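You operate a simulated robot arm through the tools that you are given. There is no shell and no other tool. Be economical: measure what you need, move in short steps, check, and stop when the job is done.

Carry out the task below with a simulated robot arm. There is one attempt and no reset: what you move stays moved.

TASK
Water the yellow pot till the soil gauge shows green.
Fine: push the gauge into its soil first; put can and gauge back; the other pot stays dry.

It is judged by the outcome, as a careful person would: the job done as asked, and still so three seconds after it is handed in. It fails if anything else is knocked over, pushed out of place, dropped, spilled or broken.

THE ROBOT
A 7-joint arm with a two-finger parallel gripper, fixed in place. Base frame: the origin is at the foot of the arm, x ahead of it, y to its left, z up; the work surface is at about z = 0.78. Lengths are in m, angles in rad, forces in N, time in s.
With the tool pointing down near the work surface it reaches from about 0.22 to 0.68 m from the base axis. Its first joint turns from -1.152 to 1.152 rad. Payload 2.4 kg.
Tool frame: the origin (TCP) lies between the finger pads and is the grasp point; the fingertips stand 0.03 m ahead of it; z points along the fingers, y is the line along which they close. The gripper opens to 0.094 m. The fingers are 0.028 m wide and 0.01 m thick; the gripper's body (0.05 by 0.096 m) begins 0.055 m behind the TCP.
Orientation is that of the tool frame in the base frame, as [roll, pitch, yaw] about the fixed x, y, z axes, in that order (R = Rz(yaw) Ry(pitch) Rx(roll)). With the fingers straight down and closing along the base's y, the tool's x points along the base's -x, its y along +y and its z along -z.

THE INTERFACE
- The arm moves only by the tool move_arm. Its argument "rows" is a list of rows, each a list of 7 numbers: the gripper command, from -1 (fully open) to 1 (shut), values between in proportion, then the shift along the tool's x, y, z in units of 250 mm (1.0 is 250 mm), then the turn, a rotation vector about the tool's x, y, z in units of 90 degrees (1.0 is 90 degrees). In form: [[fingers, x, y, z, rx, ry, rz], ...]. A call has 1 to 8 rows; each row is the pose to reach, as a shift and turn from the pose commanded when the call began, along the tool's axes at that moment. A call with a number of a shift or a turn outside -1 to 1 is refused whole. A row lasts 0.2 s, in which the tool goes at most 0.05 m and 0.15 rad; a call with a longer step from one row to the next is refused whole, and so is a gripper value outside its range. A pose out of reach is approached as far as the arm can. The call stops where the force on the tool passes 70 N (or 10 N more than at its start, if that is more) or the arm is blocked; 0.2 s more then pass. The fingers move at their own pace (about 0.153 m/s each) and stop on an object; they squeeze with about 43 N. The grip force told is the motor's: it shows also when the fingers shut on nothing. Time passes only in rows, and 0.2 s behind the last, so rows that repeat a pose let the fingers close. It gives the time, the measured TCP pose, the force on the tool (base axes), the opening and the grip force at its end, in the units of the frame above (readings bear some noise).
- Cameras (640 x 400 px; columns grow to the right, rows downward): "scene" is fixed at [0.0351, 0.4697, 1.4523]; the picture's right is [-0.78, -0.62, 0.00], its down [-0.30, 0.39, -0.87] and it looks along [0.54, -0.68, -0.49] (base axes); focal length 322 px, centre (320, 200). "wrist" rides on the gripper at [-0.037, 0, -0.058] in the tool frame; the picture's right is [0.00, -1.00, 0.00], its down [0.97, 0.00, -0.24] and it looks along [0.24, 0.00, 0.97] (tool axes); focal length 218 px, centre (320, 200).
- camera(camera): a new picture of that camera. No time passes.
- pixel_to_xyz(camera, pixels): for up to 12 pixels [column, row] of the newest picture of that camera ("zoom" is the newest enlarged one), the place [x, y, z] in the base frame of the surface seen there, good to about 0.002 m. No time passes.
- inspect(camera, box): a new picture of the part [left, top, right, bottom] of that camera's present view, enlarged. No time passes.
- sign_off(): hands the job in; it is judged then, once.

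Work in short steps. Measure before you move; look again where a grasp or a placing could have gone wrong, and mend it. You have 80 turns and 54 pictures in all, the two below and enlarged ones among them. Open the gripper and draw the arm clear of the work before you hand the job in, unless the task says otherwise; then end with one line.

The tools are called after "Request:" as name(argument=value, ...) on one line, values as JSON. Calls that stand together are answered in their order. move_arm: Moves the arm, as the interface text tells. Its arguments: {"type":"object","properties":{"rows":{"type":"array"}},"required":["rows"]} The other tools are called the same way: camera (camera) takes a picture; pixel_to_xyz (camera, pixels) gives the place of the surface under pixels of a picture; inspect (camera, box) takes an enlarged picture of a part of a camera's view; sign_off () hands the job in.

At the start:

```text
time_s: 0.0
position: [0.4452, -0.1361, 1.2447]
tool_rot: [3.138, 0.002, -3.14]
ft_force: [0.3, 0.4, 0.2]
finger_gap: 0.0943
finger_force: 0.1
```

scene: 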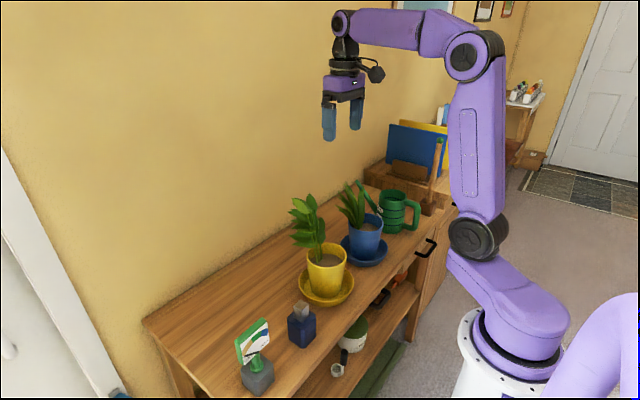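
wrist: 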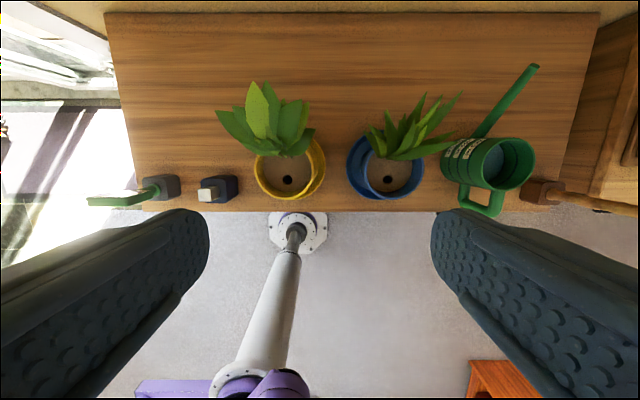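

I'll look closely at the objects on the shelf first.

Request:
inspect(camera="scene", box=[220, 290, 380, 400])

Request:
inspect(camera="scene", box=[280, 160, 460, 310])

Request:
inspect(camera="wrist", box=[80, 50, 330, 220])

Request:
inspect(camera="wrist", box=[330, 50, 580, 220])

```text
3.64 times, centred on (300, 345) of scene
```

zoom: 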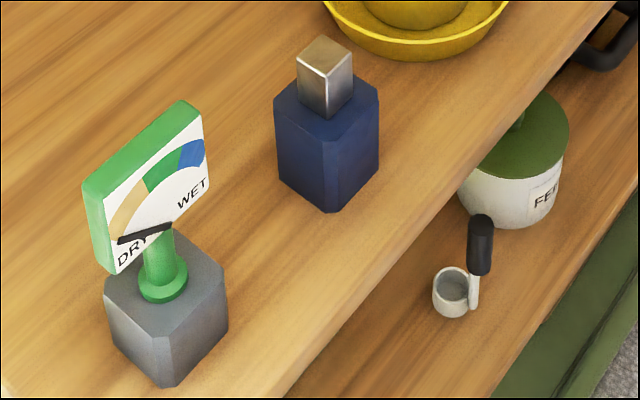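

```text
2.67 times, centred on (370, 235) of scene
```

zoom: 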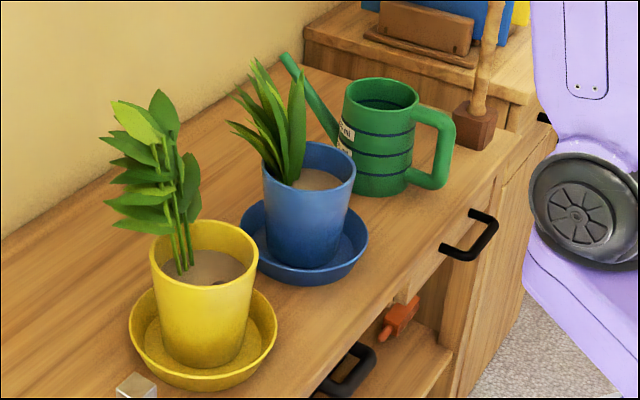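

```text
2.35 times, centred on (205, 135) of wrist
```

zoom: 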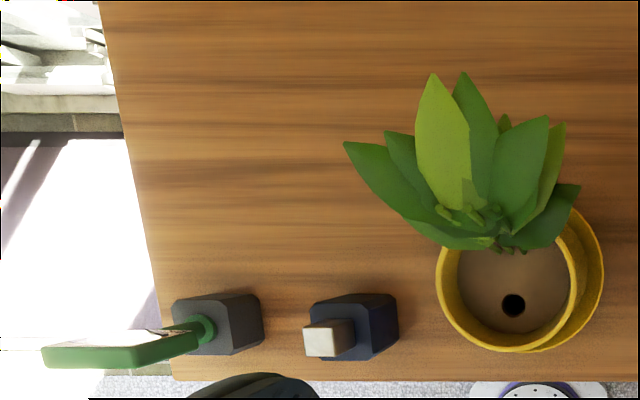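

```text
2.35 times, centred on (455, 135) of wrist
```

zoom: 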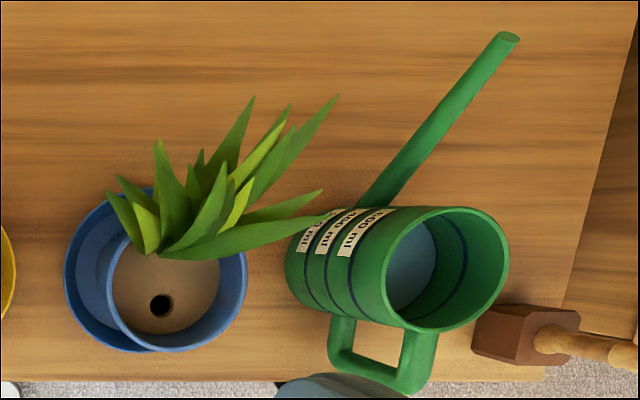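

Gauge: green dial in the grey dock; each soil has a dark probe hole. Now I measure everything.

Request:
camera(camera="wrist")

Request:
pixel_to_xyz(camera="wrist", pixels=[[287, 180], [275, 175], [301, 185], [287, 196], [257, 175], [324, 178], [322, 155], [390, 180], [256, 130], [225, 125], [295, 130], [310, 135]])

Request:
pixel_to_xyz(camera="wrist", pixels=[[534, 68], [480, 130], [505, 140], [533, 162], [490, 185], [515, 187], [485, 212], [465, 208], [495, 214], [500, 160], [540, 190], [450, 170]])

Request:
pixel_to_xyz(camera="wrist", pixels=[[170, 185], [178, 180], [163, 180], [152, 190], [110, 202], [140, 200], [90, 202], [207, 193], [225, 188], [108, 20], [598, 20], [143, 205]])

Request:
camera(camera="scene")

Request:
pixel_to_xyz(camera="scene", pixels=[[237, 338], [268, 318], [270, 340], [243, 363], [258, 364], [252, 377], [263, 374], [272, 371], [259, 372], [265, 395], [239, 345], [255, 345]])

Request:
pixel_to_xyz(camera="scene", pixels=[[395, 191], [378, 195], [411, 199], [416, 203], [418, 218], [412, 230], [397, 231], [385, 228], [400, 205], [361, 183], [375, 205], [396, 212]])

```text
47 pictures are left
```

wrist: 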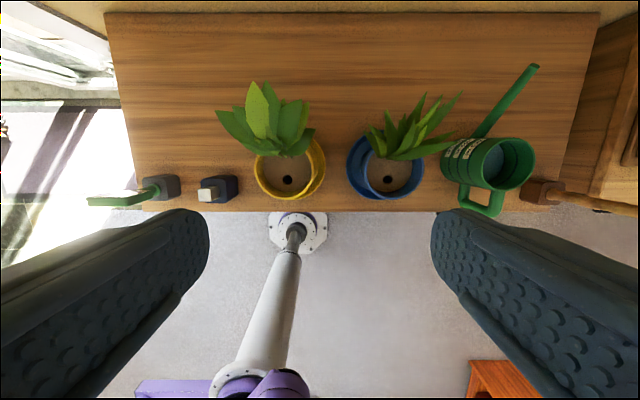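

```text
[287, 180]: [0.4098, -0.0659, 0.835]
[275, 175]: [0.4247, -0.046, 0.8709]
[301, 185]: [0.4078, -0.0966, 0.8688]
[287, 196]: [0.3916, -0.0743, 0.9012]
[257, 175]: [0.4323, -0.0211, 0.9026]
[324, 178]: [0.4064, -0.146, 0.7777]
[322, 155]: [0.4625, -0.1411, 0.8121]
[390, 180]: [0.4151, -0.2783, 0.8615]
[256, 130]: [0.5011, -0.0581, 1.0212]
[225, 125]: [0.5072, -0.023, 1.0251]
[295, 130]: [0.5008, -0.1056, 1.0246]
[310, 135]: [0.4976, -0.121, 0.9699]
```

```text
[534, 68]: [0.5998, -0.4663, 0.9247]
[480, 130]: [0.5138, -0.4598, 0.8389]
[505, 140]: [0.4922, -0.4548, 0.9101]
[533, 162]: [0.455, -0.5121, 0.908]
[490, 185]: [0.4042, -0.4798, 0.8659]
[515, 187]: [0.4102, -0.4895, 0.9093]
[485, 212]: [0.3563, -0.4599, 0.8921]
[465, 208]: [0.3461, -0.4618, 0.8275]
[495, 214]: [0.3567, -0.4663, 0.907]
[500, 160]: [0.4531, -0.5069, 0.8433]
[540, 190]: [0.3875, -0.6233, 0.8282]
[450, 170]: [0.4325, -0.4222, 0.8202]
```

```text
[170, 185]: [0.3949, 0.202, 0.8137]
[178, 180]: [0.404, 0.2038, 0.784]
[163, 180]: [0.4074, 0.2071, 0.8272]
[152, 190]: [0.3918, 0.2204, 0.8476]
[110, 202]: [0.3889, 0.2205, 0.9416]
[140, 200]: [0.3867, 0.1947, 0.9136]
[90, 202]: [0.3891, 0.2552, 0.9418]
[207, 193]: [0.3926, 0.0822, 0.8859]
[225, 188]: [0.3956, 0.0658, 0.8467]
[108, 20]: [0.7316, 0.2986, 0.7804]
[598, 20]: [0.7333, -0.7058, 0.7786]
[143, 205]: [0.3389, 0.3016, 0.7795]
```

```text
46 pictures are left
```

scene: 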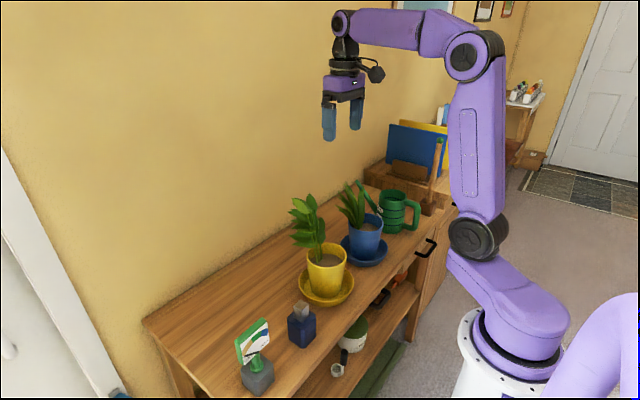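

```text
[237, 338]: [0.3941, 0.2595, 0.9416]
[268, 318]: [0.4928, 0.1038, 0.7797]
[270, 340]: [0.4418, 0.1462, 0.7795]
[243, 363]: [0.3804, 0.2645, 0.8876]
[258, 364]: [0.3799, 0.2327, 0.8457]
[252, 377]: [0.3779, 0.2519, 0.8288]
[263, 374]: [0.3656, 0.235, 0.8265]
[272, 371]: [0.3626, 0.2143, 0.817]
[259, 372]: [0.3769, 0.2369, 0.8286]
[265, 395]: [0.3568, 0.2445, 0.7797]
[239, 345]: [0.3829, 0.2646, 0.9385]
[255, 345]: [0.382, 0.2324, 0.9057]
```

```text
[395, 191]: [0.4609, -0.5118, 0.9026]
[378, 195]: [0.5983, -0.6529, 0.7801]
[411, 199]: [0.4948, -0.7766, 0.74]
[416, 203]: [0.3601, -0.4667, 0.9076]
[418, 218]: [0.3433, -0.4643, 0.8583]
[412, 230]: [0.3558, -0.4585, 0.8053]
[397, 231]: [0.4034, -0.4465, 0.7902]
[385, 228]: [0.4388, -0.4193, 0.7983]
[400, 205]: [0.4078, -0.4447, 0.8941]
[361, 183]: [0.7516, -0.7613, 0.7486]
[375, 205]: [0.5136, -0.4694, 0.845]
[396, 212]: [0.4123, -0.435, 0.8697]
```

The gauge head spans about x 0.381–0.395, y 0.195–0.265, z 0.885–0.942. I move in closer above the yellow pot to locate the hole and leaves accurately.

Request:
move_arm(rows=[[-1, 0.085, 0.066, 0.115, 0, 0, 0], [-1, 0.17, 0.132, 0.23, 0, 0, 0], [-1, 0.255, 0.198, 0.345, 0, 0, 0], [-1, 0.34, 0.264, 0.46, 0, 0, 0]])

Request:
camera(camera="wrist")

```text
time_s: 1.0
position: [0.3611, -0.0677, 1.1293]
tool_rot: [3.141, 0.002, 3.14]
ft_force: [-0.1, -0.3, 0.2]
finger_gap: 0.0939
finger_force: 0.2
```

```text
45 pictures are left
```

wrist: 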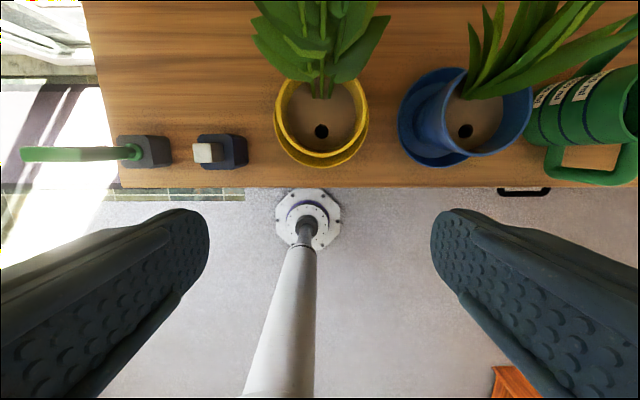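

Request:
pixel_to_xyz(camera="wrist", pixels=[[321, 131], [321, 122], [321, 140], [311, 131], [331, 131], [277, 110], [365, 110], [321, 155], [321, 97], [300, 80], [345, 80], [330, 97]])

Request:
pixel_to_xyz(camera="wrist", pixels=[[22, 154], [120, 154], [60, 149], [60, 158], [136, 151], [145, 138], [145, 163], [165, 150], [203, 152], [275, 60], [360, 70], [385, 20]])

Request:
inspect(camera="wrist", box=[240, 50, 400, 180])

```text
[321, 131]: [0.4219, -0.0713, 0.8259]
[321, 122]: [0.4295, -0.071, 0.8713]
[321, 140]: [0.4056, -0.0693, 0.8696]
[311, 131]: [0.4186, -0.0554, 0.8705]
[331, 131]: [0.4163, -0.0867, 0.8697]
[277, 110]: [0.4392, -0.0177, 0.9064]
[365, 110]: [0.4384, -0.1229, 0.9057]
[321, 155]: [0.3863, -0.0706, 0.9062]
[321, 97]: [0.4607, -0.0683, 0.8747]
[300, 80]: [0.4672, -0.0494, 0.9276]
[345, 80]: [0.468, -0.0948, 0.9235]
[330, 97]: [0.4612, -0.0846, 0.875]
```

```text
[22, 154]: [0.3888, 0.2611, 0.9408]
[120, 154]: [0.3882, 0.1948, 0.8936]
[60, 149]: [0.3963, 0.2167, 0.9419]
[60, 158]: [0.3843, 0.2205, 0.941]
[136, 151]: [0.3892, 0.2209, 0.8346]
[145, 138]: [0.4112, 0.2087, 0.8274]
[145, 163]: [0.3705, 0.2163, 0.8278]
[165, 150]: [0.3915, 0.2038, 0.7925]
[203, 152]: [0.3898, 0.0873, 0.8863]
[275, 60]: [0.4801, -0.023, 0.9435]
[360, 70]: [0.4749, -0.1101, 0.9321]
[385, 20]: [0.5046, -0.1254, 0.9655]
```

```text
3.08 times, centred on (320, 115) of wrist
```

zoom: 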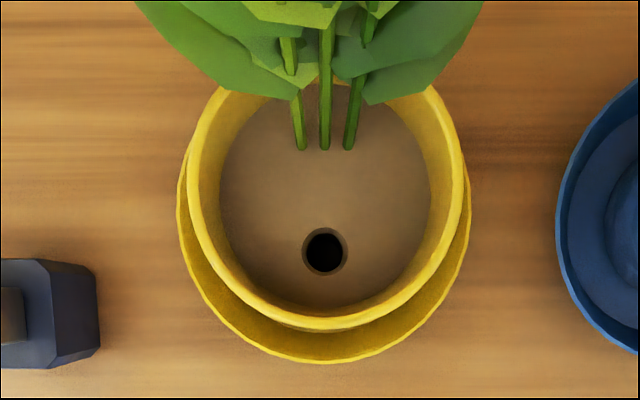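

Hole is at about (0.418, -0.071), soil z 0.87; gauge head centre (0.390, 0.230). I travel above the gauge.

Request:
move_arm(rows=[[-1, -0.02, 0.19, 0, 0, 0, 0], [-1, -0.04, 0.38, 0, 0, 0, 0], [-1, -0.06, 0.57, 0, 0, 0, 0], [-1, -0.08, 0.76, 0, 0, 0, 0], [-1, -0.1, 0.95, 0, 0, 0, 0]])

Request:
move_arm(rows=[[-1, 0, 0.12, 0.1, 0, 0, 0], [-1, 0, 0.24, 0.24, 0, 0, 0], [-1, 0, 0.24, 0.4, 0, 0, 0]])

Request:
camera(camera="wrist")

Request:
inspect(camera="scene", box=[200, 250, 360, 400])

```text
time_s: 2.2
position: [0.3898, 0.1653, 1.1306]
tool_rot: [-3.142, -0.001, -3.14]
ft_force: [0.5, 0.5, -0.2]
finger_gap: 0.0941
finger_force: 0.1
```

```text
time_s: 3.0
position: [0.3894, 0.2284, 1.0298]
tool_rot: [3.141, 0.004, 3.141]
ft_force: [0.0, 0.2, 1.1]
finger_gap: 0.0939
finger_force: 0.1
```

```text
43 pictures are left
```

wrist: 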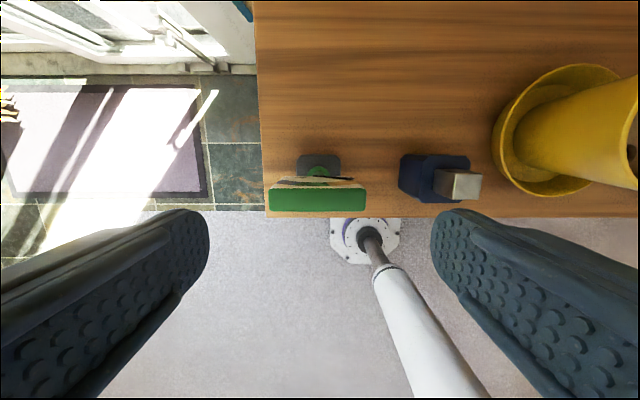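

```text
2.67 times, centred on (280, 325) of scene
```

zoom: 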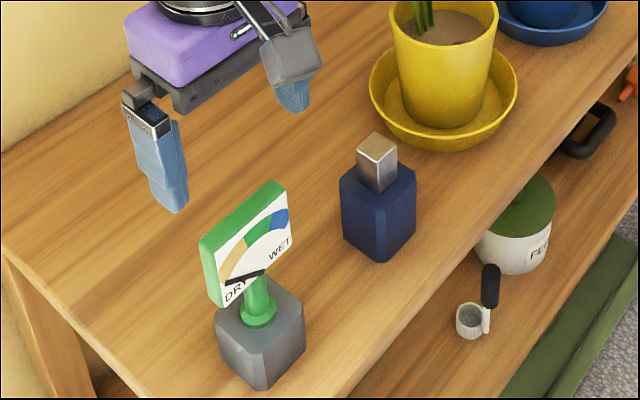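

Request:
pixel_to_xyz(camera="wrist", pixels=[[272, 200], [364, 200], [318, 192], [318, 208], [317, 171], [307, 172], [329, 171], [300, 160], [338, 160]])

```text
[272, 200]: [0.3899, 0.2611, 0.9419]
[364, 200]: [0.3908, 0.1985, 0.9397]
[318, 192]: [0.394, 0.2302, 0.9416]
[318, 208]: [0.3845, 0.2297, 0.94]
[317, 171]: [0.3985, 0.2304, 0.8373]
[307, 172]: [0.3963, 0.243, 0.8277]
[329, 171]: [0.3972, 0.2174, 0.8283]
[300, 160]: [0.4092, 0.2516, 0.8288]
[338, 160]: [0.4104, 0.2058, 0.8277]
```

Head centred at (0.389, 0.230), aligned with the gripper. I descend to z 0.918 and close on its edges.

Request:
move_arm(rows=[[-1, 0, 0.006, 0.16, 0, 0, 0], [-1, 0, 0.006, 0.32, 0, 0, 0], [-1, 0, 0.006, 0.448, 0, 0, 0], [0.4, 0, 0.006, 0.448, 0, 0, 0], [0.7, 0, 0.006, 0.448, 0, 0, 0], [1, 0, 0.006, 0.448, 0, 0, 0]])

Request:
inspect(camera="scene", box=[200, 250, 360, 400])

```text
time_s: 4.4
position: [0.388, 0.2302, 0.918]
tool_rot: [3.139, 0.001, 3.141]
ft_force: [-2.7, 0.4, 8.1]
finger_gap: 0.073
finger_force: 42.4
```

```text
2.67 times, centred on (280, 325) of scene
```

zoom: 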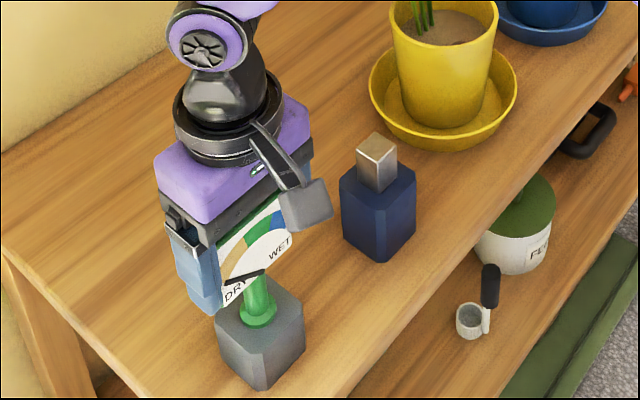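

Gripped (gap 0.073, 42 N). I lift straight up.

Request:
move_arm(rows=[[1, 0, 0, -0.06, 0, 0, 0], [1, 0, 0, -0.16, 0, 0, 0], [1, 0, 0, -0.3, 0, 0, 0], [1, 0, 0, -0.48, 0, 0, 0], [1, 0, 0, -0.64, 0, 0, 0]])

Request:
inspect(camera="scene", box=[200, 200, 360, 400])

```text
time_s: 5.6
position: [0.3854, 0.2298, 1.0752]
tool_rot: [-3.141, -0.001, -3.14]
ft_force: [0.3, -0.3, -0.2]
finger_gap: 0.0733
finger_force: 43.1
```

```text
2.00 times, centred on (280, 300) of scene
```

zoom: 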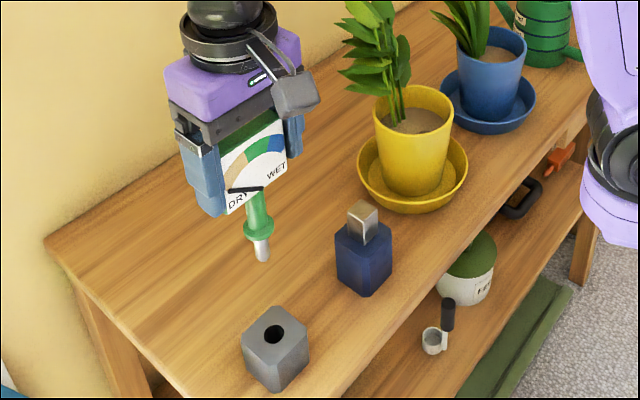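

The gauge is out, its probe short (tip near (262,260) in the zoom). I measure the probe relative to the tool and the dock hole.

Request:
pixel_to_xyz(camera="zoom", pixels=[[258, 246], [264, 247], [262, 258], [258, 230], [257, 210], [273, 334], [266, 330], [280, 328], [225, 213], [285, 170], [247, 150], [230, 180]])

Request:
camera(camera="wrist")

```text
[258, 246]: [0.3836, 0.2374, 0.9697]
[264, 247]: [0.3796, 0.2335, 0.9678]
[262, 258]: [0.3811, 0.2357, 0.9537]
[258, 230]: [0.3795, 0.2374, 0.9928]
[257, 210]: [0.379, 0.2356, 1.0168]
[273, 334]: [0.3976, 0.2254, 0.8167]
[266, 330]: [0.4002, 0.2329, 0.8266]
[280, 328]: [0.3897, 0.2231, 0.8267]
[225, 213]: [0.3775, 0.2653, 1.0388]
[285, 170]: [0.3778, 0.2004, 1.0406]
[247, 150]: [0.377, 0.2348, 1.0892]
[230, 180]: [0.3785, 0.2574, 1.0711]
```

```text
39 pictures are left
```

wrist: 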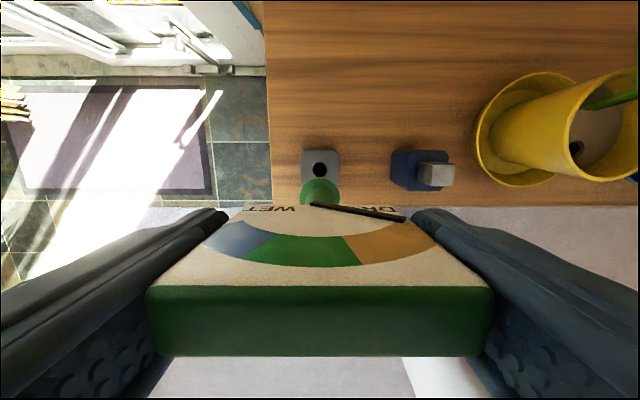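

Probe axis coincides with the TCP in xy; collar is 0.09 below TCP. I carry it toward the yellow pot at height.

Request:
move_arm(rows=[[1, -0.02, -0.18, 0, 0, 0, 0], [1, -0.04, -0.36, 0, 0, 0, 0], [1, -0.06, -0.54, 0, 0, 0, 0], [1, -0.06, -0.72, 0, 0, 0, 0], [1, -0.06, -0.9, 0, 0, 0, 0]])

Request:
move_arm(rows=[[1, -0.03, -0.12, 0, 0, 0, 0], [1, -0.06, -0.3, 0, 0, 0, 0], [1, -0.06, -0.3, 0, 0, 0, 0]])

Request:
camera(camera="scene")

Request:
camera(camera="wrist")

```text
time_s: 6.8
position: [0.399, 0.006, 1.0789]
tool_rot: [3.14, 0.002, -3.142]
ft_force: [0.0, -0.6, -0.7]
finger_gap: 0.0734
finger_force: 43.0
```

```text
time_s: 7.6
position: [0.4144, -0.0696, 1.0779]
tool_rot: [3.14, 0.0, 3.141]
ft_force: [-1.0, 0.1, -0.7]
finger_gap: 0.0735
finger_force: 42.9
```

```text
38 pictures are left
```

scene: 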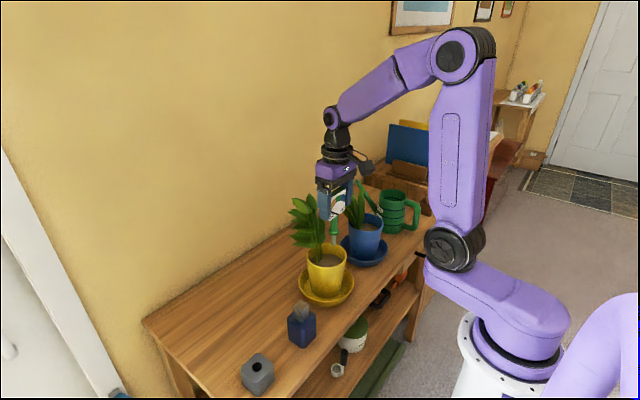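

```text
37 pictures are left
```

wrist: 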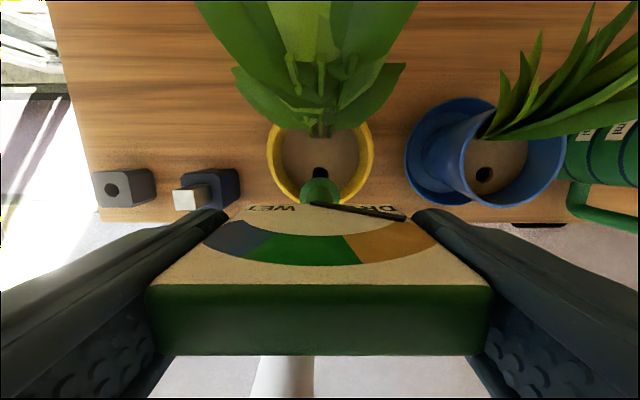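

Above the hole now. I measure the probe, hole and leaf clearances.

Request:
inspect(camera="scene", box=[270, 140, 390, 300])

Request:
pixel_to_xyz(camera="wrist", pixels=[[319, 170], [311, 173], [329, 173], [320, 167], [310, 97], [360, 100], [240, 75], [290, 60], [330, 60], [320, 185], [112, 189], [330, 75]])

```text
2.50 times, centred on (330, 220) of scene
```

zoom: 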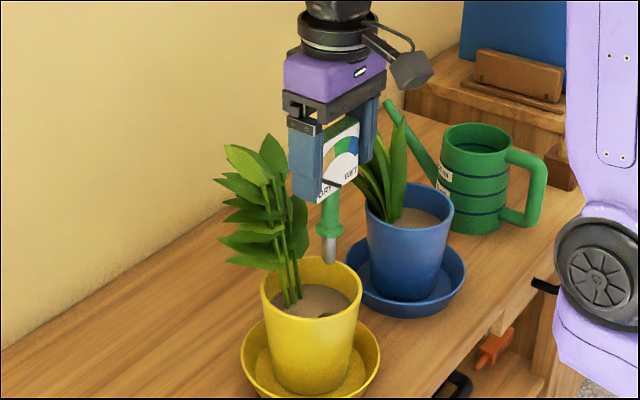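

```text
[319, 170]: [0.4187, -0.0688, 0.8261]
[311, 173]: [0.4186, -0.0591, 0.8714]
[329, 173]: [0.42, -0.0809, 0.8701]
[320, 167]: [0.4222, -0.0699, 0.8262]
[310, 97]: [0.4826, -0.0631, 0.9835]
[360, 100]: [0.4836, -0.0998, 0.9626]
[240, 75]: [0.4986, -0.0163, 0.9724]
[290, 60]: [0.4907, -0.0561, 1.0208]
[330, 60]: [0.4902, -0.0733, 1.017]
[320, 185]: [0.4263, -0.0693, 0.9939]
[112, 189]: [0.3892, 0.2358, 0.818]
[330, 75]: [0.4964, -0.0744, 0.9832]
```

Request:
pixel_to_xyz(camera="zoom", pixels=[[329, 247], [329, 258], [326, 250], [333, 250], [329, 215], [329, 230], [341, 312], [320, 200], [345, 150]])

```text
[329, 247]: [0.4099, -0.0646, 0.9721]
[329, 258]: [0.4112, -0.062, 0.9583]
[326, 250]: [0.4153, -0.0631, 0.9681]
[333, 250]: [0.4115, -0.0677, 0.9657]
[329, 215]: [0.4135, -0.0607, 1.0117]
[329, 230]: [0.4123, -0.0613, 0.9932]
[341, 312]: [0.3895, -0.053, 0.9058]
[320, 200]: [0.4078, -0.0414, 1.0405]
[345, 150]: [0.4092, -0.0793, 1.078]
```

Probe is at about (0.414, -0.069); the hole at (0.418, -0.0705). I shift 4 mm forward and lower until the tip is at the soil, watching force.

Request:
move_arm(rows=[[1, -0.016, -0.005, 0.1, 0, 0, 0], [1, -0.016, -0.005, 0.24, 0, 0, 0], [1, -0.016, -0.005, 0.3, 0, 0, 0], [1, -0.016, -0.005, 0.34, 0, 0, 0]])

Request:
inspect(camera="scene", box=[290, 190, 370, 300])

```text
time_s: 8.6
position: [0.4193, -0.0703, 0.9903]
tool_rot: [3.14, -0.002, 3.14]
ft_force: [-3.6, 0.0, 0.3]
finger_gap: 0.0733
finger_force: 42.7
```

```text
3.64 times, centred on (330, 245) of scene
```

zoom: 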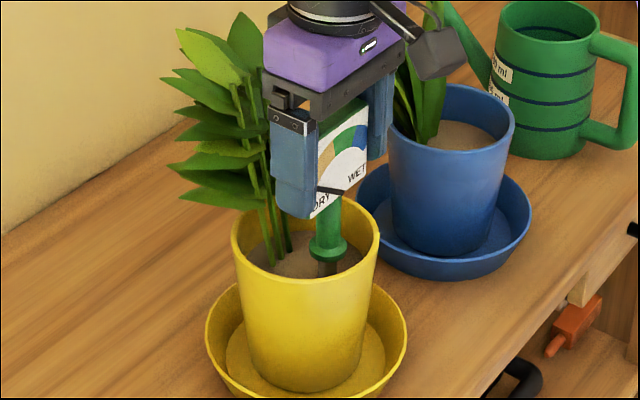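

The tip is in the hole (tip z ≈0.868) with a light -x force; I ease back 1.5 mm and push down until the collar sits on the soil.

Request:
move_arm(rows=[[1, 0.006, 0, 0.04, 0, 0, 0], [1, 0.006, 0, 0.08, 0, 0, 0], [1, 0.006, 0, 0.11, 0, 0, 0], [1, 0.006, 0, 0.118, 0, 0, 0]])

Request:
inspect(camera="scene", box=[290, 190, 370, 300])

```text
time_s: 9.6
position: [0.4195, -0.0712, 0.9637]
tool_rot: [3.139, 0.002, 3.141]
ft_force: [-5.1, 2.1, -1.4]
finger_gap: 0.0731
finger_force: 43.4
```

```text
3.64 times, centred on (330, 245) of scene
```

zoom: 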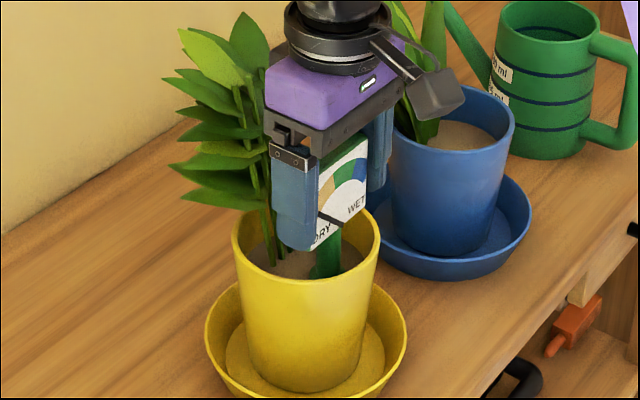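

Request:
move_arm(rows=[[1, 0.006, 0, 0.012, 0, 0, 0], [1, 0.006, 0, 0.02, 0, 0, 0], [1, 0.006, 0, 0.02, 0, 0, 0]])

```text
time_s: 10.4
position: [0.4193, -0.0705, 0.9597]
tool_rot: [-3.14, 0.009, -3.141]
ft_force: [1.6, 0.6, 31.6]
finger_gap: 0.0732
finger_force: 43.2
```

Seated: 31.6 N upward at z 0.9597. I relieve the push, open, and rise clear.

Request:
move_arm(rows=[[1, 0, 0, -0.006, 0, 0, 0], [0.2, 0, 0, -0.006, 0, 0, 0], [-0.6, 0, 0, -0.006, 0, 0, 0], [-1, 0, 0, -0.006, 0, 0, 0], [-1, 0, 0, -0.1, 0, 0, 0], [-1, 0, 0, -0.28, 0, 0, 0], [-1, 0, 0, -0.46, 0, 0, 0], [-1, 0, 0, -0.64, 0, 0, 0]])

Request:
inspect(camera="scene", box=[290, 190, 370, 300])

Request:
camera(camera="wrist")

```text
time_s: 12.2
position: [0.4165, -0.0734, 1.12]
tool_rot: [3.14, -0.001, -3.141]
ft_force: [-1.0, 0.2, -0.1]
finger_gap: 0.094
finger_force: 0.0
```

```text
3.64 times, centred on (330, 245) of scene
```

zoom: 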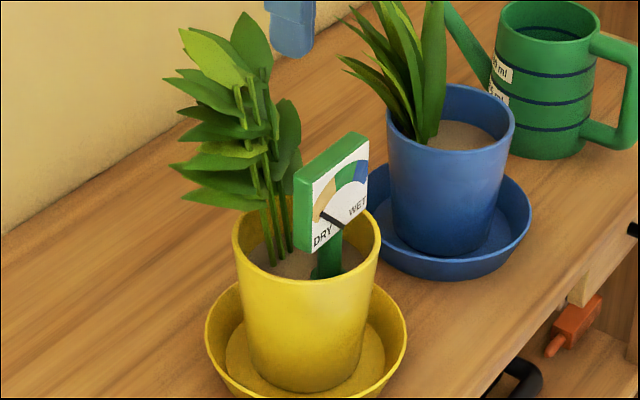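

```text
32 pictures are left
```

wrist: 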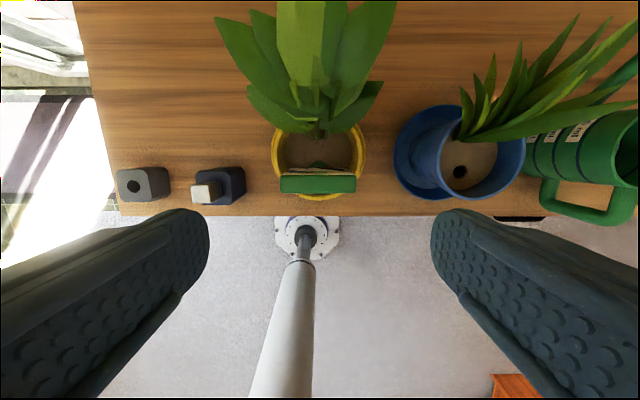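

Gauge is seated, needle at DRY. Next the can: I travel along the front side toward its handle, keeping high.

Request:
move_arm(rows=[[-1, 0.16, 0, 0, 0, 0, 0], [-1, 0.28, -0.14, 0, 0, 0, 0], [-1, 0.28, -0.33, 0, 0, 0, 0], [-1, 0.28, -0.52, 0, 0, 0, 0], [-1, 0.28, -0.71, 0, 0, 0, 0], [-1, 0.28, -0.9, 0, 0, 0, 0]])

Request:
move_arm(rows=[[-1, 0, -0.18, 0, 0, 0, 0], [-1, 0, -0.36, 0, 0, 0, 0], [-1, 0, -0.54, 0.02, 0, 0, 0], [-1, 0, -0.65, 0.1, 0, 0, 0]])

Request:
camera(camera="wrist")

```text
time_s: 13.6
position: [0.3464, -0.298, 1.1172]
tool_rot: [3.139, 0.002, 3.141]
ft_force: [0.1, 0.2, 0.1]
finger_gap: 0.0941
finger_force: 0.0
```

```text
time_s: 14.6
position: [0.3437, -0.4611, 1.0906]
tool_rot: [3.14, 0.003, 3.141]
ft_force: [-0.3, 0.6, -0.2]
finger_gap: 0.0941
finger_force: 0.0
```

```text
31 pictures are left
```

wrist: 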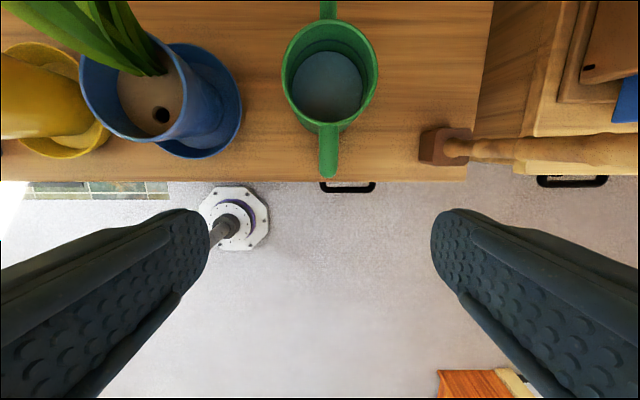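

Request:
pixel_to_xyz(camera="wrist", pixels=[[329, 172], [329, 150], [319, 150], [338, 150], [320, 170], [337, 170], [329, 130], [330, 90], [330, 20], [285, 72], [375, 72], [330, 128]])

Request:
inspect(camera="wrist", box=[260, 0, 400, 190])

Request:
inspect(camera="scene", box=[340, 170, 450, 250])

```text
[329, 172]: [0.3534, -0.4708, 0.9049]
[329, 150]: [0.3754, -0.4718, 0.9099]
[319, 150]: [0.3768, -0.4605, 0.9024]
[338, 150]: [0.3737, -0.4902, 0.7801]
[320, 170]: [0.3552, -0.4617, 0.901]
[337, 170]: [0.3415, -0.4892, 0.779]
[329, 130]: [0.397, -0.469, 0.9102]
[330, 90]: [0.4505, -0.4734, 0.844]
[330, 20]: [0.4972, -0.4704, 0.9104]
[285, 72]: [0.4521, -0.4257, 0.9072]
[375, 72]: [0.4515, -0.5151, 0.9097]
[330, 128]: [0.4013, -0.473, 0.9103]
```

```text
2.11 times, centred on (330, 95) of wrist
```

zoom: 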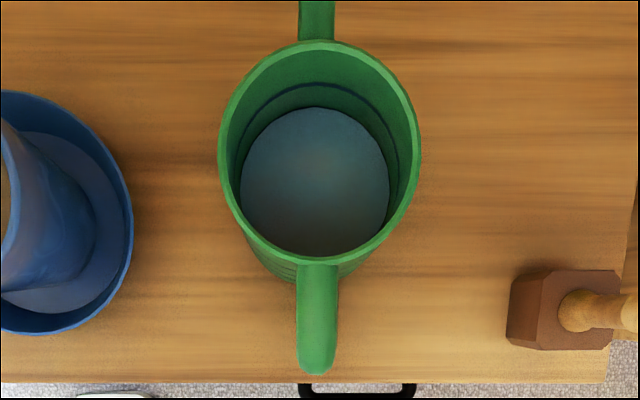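

```text
5.00 times, centred on (395, 210) of scene
```

zoom: 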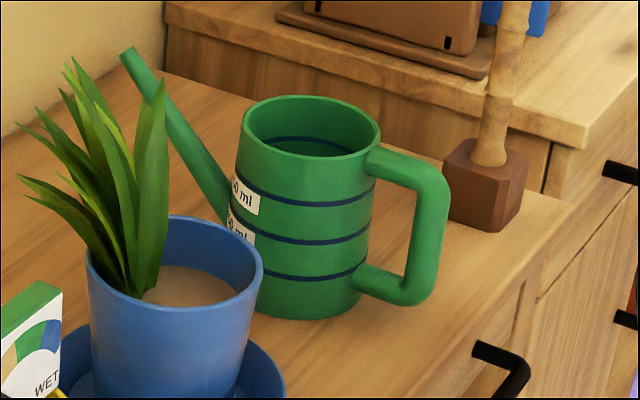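

Handle top bar centre y -0.4705, z 0.91, vertical bar x≈0.352; water surface near z 0.844. I descend over the handle, stopping short to check alignment.

Request:
move_arm(rows=[[-1, -0.049, -0.038, 0.15, 0, 0, 0], [-1, -0.049, -0.038, 0.32, 0, 0, 0], [-1, -0.049, -0.038, 0.5, 0, 0, 0]])

Request:
camera(camera="wrist")

```text
time_s: 15.4
position: [0.3591, -0.4689, 0.9659]
tool_rot: [3.142, 0.001, 3.14]
ft_force: [0.3, 0.1, -0.3]
finger_gap: 0.0938
finger_force: 0.0
```

```text
28 pictures are left
```

wrist: 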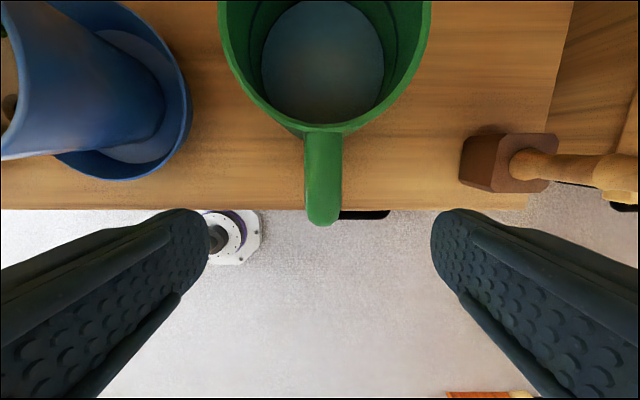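

Request:
pixel_to_xyz(camera="wrist", pixels=[[323, 221], [323, 210], [323, 190], [306, 190], [340, 190], [323, 140]])

Request:
move_arm(rows=[[-1, 0, -0.006, 0.16, 0, 0, 0], [-1, 0, -0.006, 0.3, 0, 0, 0], [-1, 0, -0.006, 0.39, 0, 0, 0]])

```text
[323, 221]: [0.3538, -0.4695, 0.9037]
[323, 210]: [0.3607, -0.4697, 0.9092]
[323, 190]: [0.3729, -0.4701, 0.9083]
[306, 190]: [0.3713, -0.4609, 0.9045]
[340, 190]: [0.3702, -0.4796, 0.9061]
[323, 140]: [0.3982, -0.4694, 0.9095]
```

```text
time_s: 16.2
position: [0.3601, -0.4711, 0.8695]
tool_rot: [-3.141, 0.001, 3.14]
ft_force: [0.6, 0.0, -0.5]
finger_gap: 0.0938
finger_force: 0.0
```

Request:
move_arm(rows=[[-1, 0.016, 0, 0, 0, 0, 0], [0, 0.016, 0, 0, 0, 0, 0], [0.5, 0.016, 0, 0, 0, 0, 0], [1, 0.016, 0, 0, 0, 0, 0], [1, 0.016, 0, 0, 0, 0, 0]])

Request:
inspect(camera="scene", box=[340, 150, 450, 250])

```text
time_s: 17.4
position: [0.3559, -0.4701, 0.871]
tool_rot: [3.139, 0.001, 3.142]
ft_force: [-2.1, 1.4, -0.1]
finger_gap: 0.0254
finger_force: 43.5
```

```text
4.00 times, centred on (395, 200) of scene
```

zoom: 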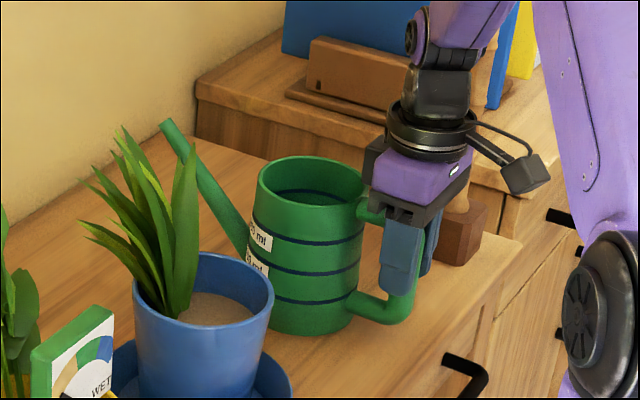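

Handle gripped (gap 0.025). I lift a little and check that the can stays level.

Request:
move_arm(rows=[[1, 0, 0, -0.03, 0, 0, 0], [1, 0, 0, -0.08, 0, 0, 0], [1, 0, 0, -0.15, 0, 0, 0], [1, 0, 0, -0.24, 0, 0, 0], [1, 0, 0, -0.24, 0, 0, 0]])

Request:
inspect(camera="scene", box=[340, 130, 450, 250])

```text
time_s: 18.6
position: [0.3546, -0.4711, 0.931]
tool_rot: [3.138, 0.0, -3.141]
ft_force: [-0.4, -0.4, -6.5]
finger_gap: 0.0257
finger_force: 43.2
```

```text
3.33 times, centred on (395, 190) of scene
```

zoom: 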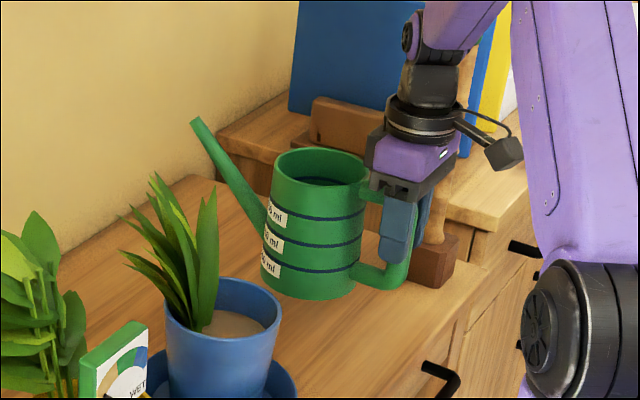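

Level, 6.5 N. I measure the spout tip relative to the tool.

Request:
pixel_to_xyz(camera="zoom", pixels=[[194, 121], [198, 124], [203, 138], [250, 195], [322, 150], [275, 165], [265, 275], [300, 297], [350, 295], [207, 200], [160, 180], [215, 185]])

```text
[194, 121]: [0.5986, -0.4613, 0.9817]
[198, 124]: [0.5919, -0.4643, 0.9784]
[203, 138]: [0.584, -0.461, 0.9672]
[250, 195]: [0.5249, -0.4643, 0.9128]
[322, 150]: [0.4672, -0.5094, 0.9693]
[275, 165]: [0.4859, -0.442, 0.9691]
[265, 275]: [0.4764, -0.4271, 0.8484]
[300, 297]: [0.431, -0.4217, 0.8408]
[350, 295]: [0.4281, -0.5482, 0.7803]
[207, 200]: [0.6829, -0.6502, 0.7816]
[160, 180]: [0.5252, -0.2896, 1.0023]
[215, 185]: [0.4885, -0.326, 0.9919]
```

Tip is 0.243 forward and 0.052 above the TCP; pouring should begin near 29° tilt. I lift the can to z≈1.14 while drawing it back.

Request:
move_arm(rows=[[1, 0, 0, -0.08, 0, 0, 0], [1, 0, 0, -0.2, 0, 0, 0], [1, 0, 0, -0.34, 0, 0, 0], [1, 0.06, 0, -0.48, 0, 0, 0], [1, 0.16, 0, -0.6, 0, 0, 0], [1, 0.26, 0, -0.72, 0, 0, 0], [1, 0.33, 0, -0.8, 0, 0, 0], [1, 0.36, 0, -0.84, 0, 0, 0]])

Request:
move_arm(rows=[[1, 0, 0.08, 0, 0, 0, 0], [1, 0, 0.22, 0, 0, 0, 0], [1, 0, 0.38, 0, 0, 0, 0], [1, 0, 0.54, 0, 0, 0, 0], [1, 0, 0.7, 0, 0, 0, 0], [1, 0, 0.84, 0, 0, 0, 0], [1, 0, 0.92, 0, 0, 0, 0], [1, 0, 0.956, 0, 0, 0, 0]])

Request:
camera(camera="scene")

```text
time_s: 20.4
position: [0.2633, -0.4709, 1.1421]
tool_rot: [3.141, 0.002, -3.141]
ft_force: [0.1, 0.9, -5.8]
finger_gap: 0.0257
finger_force: 42.8
```

```text
time_s: 22.2
position: [0.2664, -0.2304, 1.1382]
tool_rot: [3.14, 0.0, -3.139]
ft_force: [-0.4, -0.5, -5.2]
finger_gap: 0.0257
finger_force: 43.3
```

```text
25 pictures are left
```

scene: 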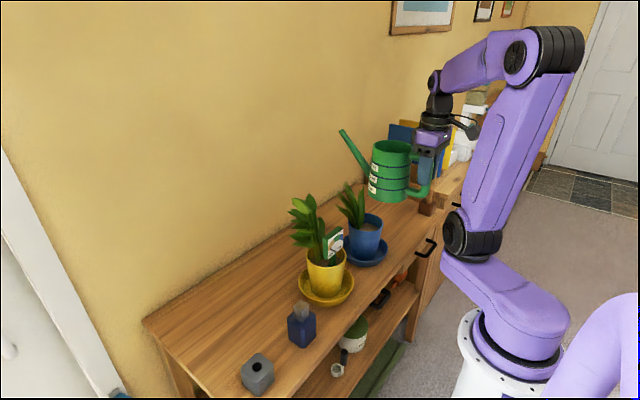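

Can is level and clear. Now I yaw it 40° so the spout points to the yellow pot.

Request:
move_arm(rows=[[1, 0, 0, 0, 0, 0, -0.05], [1, 0, 0, 0, 0, 0, -0.12], [1, 0, 0, 0, 0, 0, -0.2], [1, 0, 0, 0, 0, 0, -0.28], [1, 0, 0, 0, 0, 0, -0.36], [1, 0, 0, 0, 0, 0, -0.42], [1, 0, 0, 0, 0, 0, -0.444]])

Request:
inspect(camera="scene", box=[270, 80, 450, 310])

```text
time_s: 23.8
position: [0.266, -0.2304, 1.1397]
tool_rot: [-3.141, 0.002, -2.441]
ft_force: [-0.1, 0.4, -5.2]
finger_gap: 0.0259
finger_force: 42.8
```

```text
1.74 times, centred on (360, 195) of scene
```

zoom: 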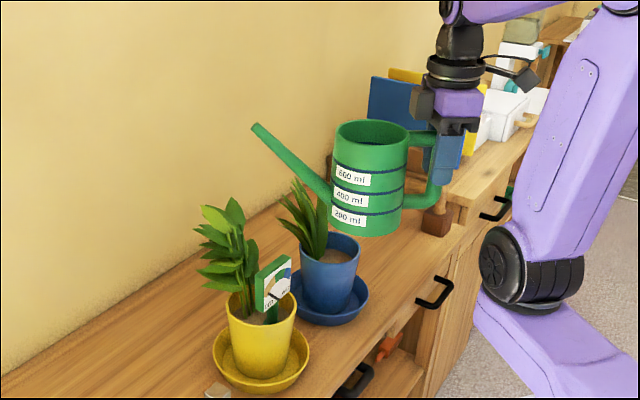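

Now tilt 24° (below the pour threshold) and check where the tip is.

Request:
move_arm(rows=[[1, 0, 0, 0.02, 0, 0.04, 0], [1, 0, 0, 0.04, 0, 0.1, 0], [1, 0, 0, 0.06, 0, 0.16, 0], [1, 0, 0, 0.08, 0, 0.22, 0], [1, 0, 0, 0.1, 0, 0.267, 0], [1, 0, 0, 0.1, 0, 0.267, 0]])

Request:
inspect(camera="scene", box=[280, 130, 420, 300])

```text
time_s: 25.2
position: [0.2658, -0.2311, 1.1117]
tool_rot: [-3.14, -0.418, -2.444]
ft_force: [0.1, 0.3, -5.0]
finger_gap: 0.0257
finger_force: 43.4
```

```text
2.35 times, centred on (350, 215) of scene
```

zoom: 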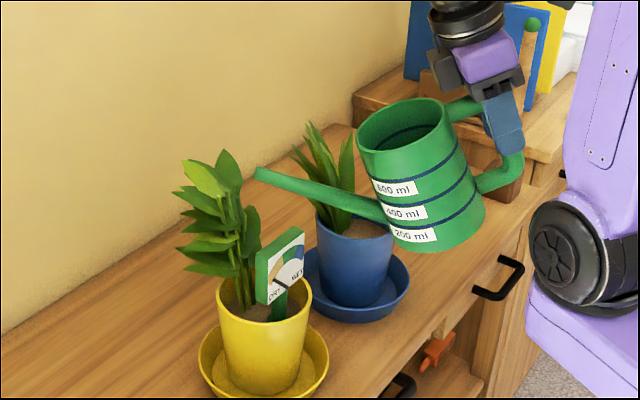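

Request:
pixel_to_xyz(camera="zoom", pixels=[[260, 174], [257, 174], [266, 175], [290, 185], [225, 165], [235, 190], [262, 245], [295, 232], [405, 250], [340, 170], [215, 170], [252, 235]])

```text
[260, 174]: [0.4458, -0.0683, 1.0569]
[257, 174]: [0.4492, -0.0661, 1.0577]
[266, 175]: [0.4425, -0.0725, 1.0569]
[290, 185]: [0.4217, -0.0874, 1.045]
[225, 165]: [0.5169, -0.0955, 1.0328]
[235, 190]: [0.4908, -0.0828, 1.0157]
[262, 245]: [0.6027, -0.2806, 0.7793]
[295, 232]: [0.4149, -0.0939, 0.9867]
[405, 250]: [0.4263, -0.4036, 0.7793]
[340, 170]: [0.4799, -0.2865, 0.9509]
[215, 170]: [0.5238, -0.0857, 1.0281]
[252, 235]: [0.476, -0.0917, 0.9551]
```

Tip is at (0.448, -0.067, 1.058), right over the pot behind the dial. I tilt to ~31°, hold, and check the gauge.

Request:
move_arm(rows=[[1, 0, 0, 0, 0, 0.03, 0], [1, 0, 0, 0, 0, 0.06, 0], [1, 0, 0, 0, 0, 0.078, 0], [1, 0, 0, 0, 0, 0.078, 0], [1, 0, 0, 0, 0, 0.078, 0]])

Request:
inspect(camera="scene", box=[290, 180, 370, 290])

```text
time_s: 26.4
position: [0.2663, -0.2313, 1.1125]
tool_rot: [-3.142, -0.54, -2.443]
ft_force: [-0.3, -0.2, -5.8]
finger_gap: 0.0256
finger_force: 43.3
```

```text
3.64 times, centred on (330, 235) of scene
```

zoom: 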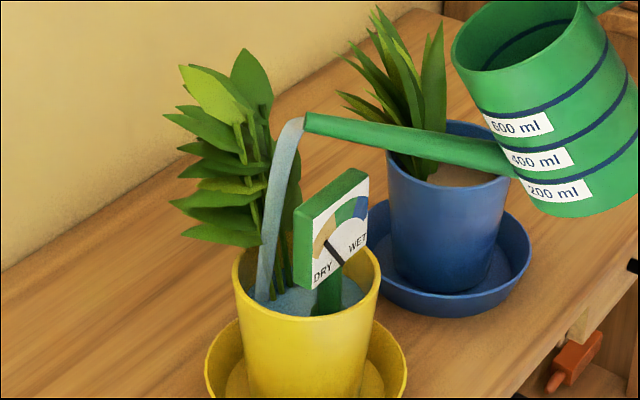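

Water is flowing; it lands near the pot's far-left inner side. I measure the landing point quickly before any more.

Request:
pixel_to_xyz(camera="zoom", pixels=[[262, 290], [268, 250], [290, 135], [280, 305], [240, 268], [262, 305], [320, 300]])

```text
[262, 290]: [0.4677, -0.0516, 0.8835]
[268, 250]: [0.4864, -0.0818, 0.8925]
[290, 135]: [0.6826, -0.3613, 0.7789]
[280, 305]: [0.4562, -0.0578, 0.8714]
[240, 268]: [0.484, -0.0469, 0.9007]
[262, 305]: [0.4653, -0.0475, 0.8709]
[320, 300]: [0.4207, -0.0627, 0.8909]
```

Landing (0.466, -0.050) is a bit close to the far rim; I draw back 12 mm and hold the same tilt briefly.

Request:
move_arm(rows=[[1, 0.041, 0, 0.025, 0, 0, 0], [1, 0.041, 0, 0.025, 0, 0, 0]])

Request:
inspect(camera="scene", box=[290, 180, 370, 290])

```text
time_s: 27.0
position: [0.2577, -0.2399, 1.1138]
tool_rot: [3.142, -0.541, -2.443]
ft_force: [0.2, 0.4, -4.9]
finger_gap: 0.0255
finger_force: 43.1
```

```text
3.64 times, centred on (330, 235) of scene
```

zoom: 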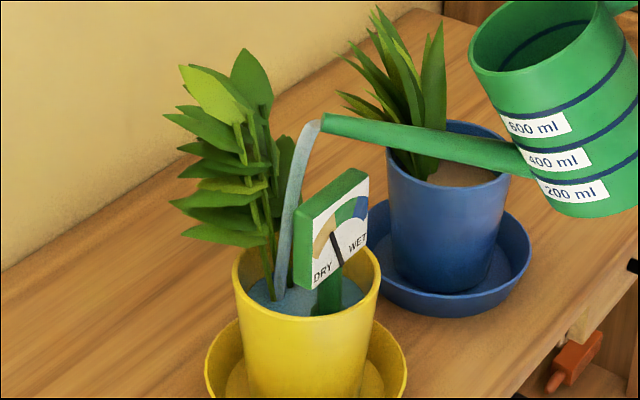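

Landing is now central and the needle is climbing toward green. I hold for a few more rows.

Request:
move_arm(rows=[[1, 0, 0, 0, 0, 0, 0], [1, 0, 0, 0, 0, 0, 0]])

Request:
inspect(camera="scene", box=[300, 200, 360, 280])

```text
time_s: 27.6
position: [0.2571, -0.2394, 1.1123]
tool_rot: [-3.141, -0.542, -2.444]
ft_force: [0.3, -0.7, -5.7]
finger_gap: 0.0257
finger_force: 42.5
```

```text
5.00 times, centred on (330, 240) of scene
```

zoom: 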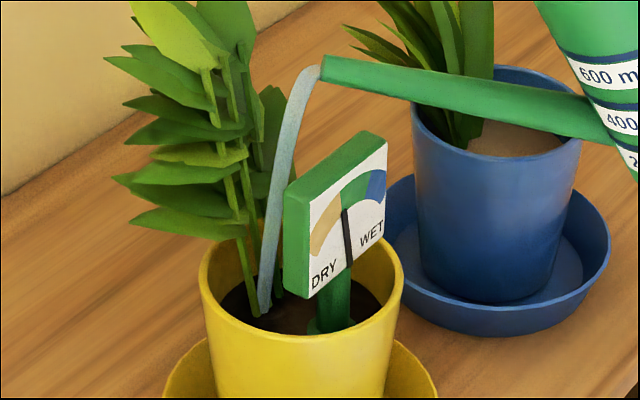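

Needle is just entering green. I tilt back now; the remaining flow should carry it a little further in.

Request:
move_arm(rows=[[1, 0, 0, 0, 0, -0.05, 0], [1, 0, 0, 0, 0, -0.12, 0], [1, 0, 0, 0, 0, -0.15, 0], [1, 0, 0, 0, 0, -0.15, 0], [1, 0, 0, 0, 0, -0.15, 0]])

Request:
inspect(camera="scene", box=[300, 200, 360, 280])

```text
time_s: 28.8
position: [0.256, -0.2367, 1.1149]
tool_rot: [-3.141, -0.305, -2.444]
ft_force: [0.0, 0.1, -4.6]
finger_gap: 0.0254
finger_force: 43.0
```

```text
5.00 times, centred on (330, 240) of scene
```

zoom: 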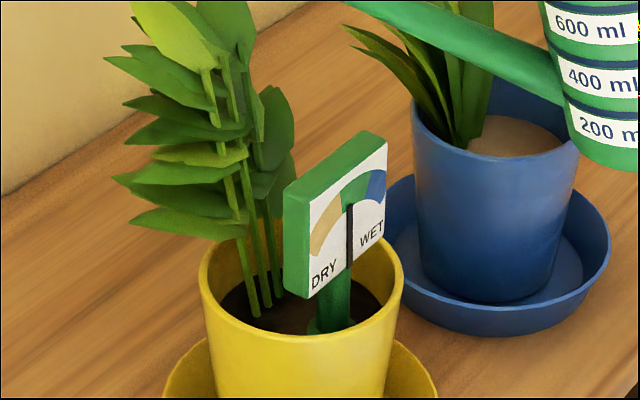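

Request:
inspect(camera="scene", box=[324, 224, 348, 262])

```text
10.53 times, centred on (336, 243) of scene
```

zoom: 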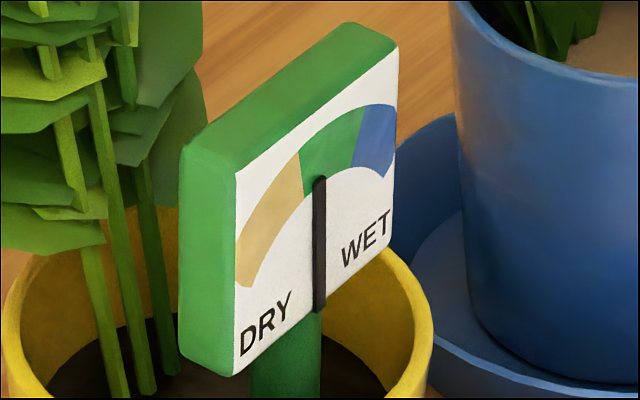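

Needle is about a third into the green. I level the can in place, then recheck.

Request:
move_arm(rows=[[1, 0, 0, 0, 0, -0.07, 0], [1, 0, 0, 0, 0, -0.14, 0], [1, 0, 0, 0, 0, -0.194, 0], [1, 0, 0, 0, 0, -0.194, 0]])

Request:
move_arm(rows=[[1, 0, 0, -0.04, 0, 0, 0.05], [1, 0, 0, -0.08, 0, 0, 0.12], [1, 0, 0, -0.11, 0, 0, 0.2], [1, 0, 0, -0.11, 0, 0, 0.28], [1, 0, 0, -0.11, 0, 0, 0.36], [1, 0, 0, -0.11, 0, 0, 0.42], [1, 0, 0, -0.11, 0, 0, 0.444]])

Request:
inspect(camera="scene", box=[324, 224, 348, 262])

```text
time_s: 29.8
position: [0.2555, -0.2382, 1.1144]
tool_rot: [-3.141, 0.0, -2.444]
ft_force: [0.5, -0.2, -4.7]
finger_gap: 0.0258
finger_force: 42.7
```

```text
time_s: 31.4
position: [0.257, -0.2401, 1.143]
tool_rot: [3.141, -0.001, 3.14]
ft_force: [0.4, -0.1, -4.1]
finger_gap: 0.0256
finger_force: 43.3
```

```text
10.53 times, centred on (336, 243) of scene
```

zoom: 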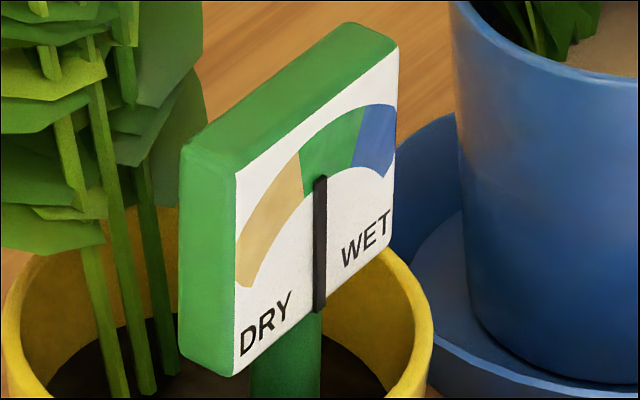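

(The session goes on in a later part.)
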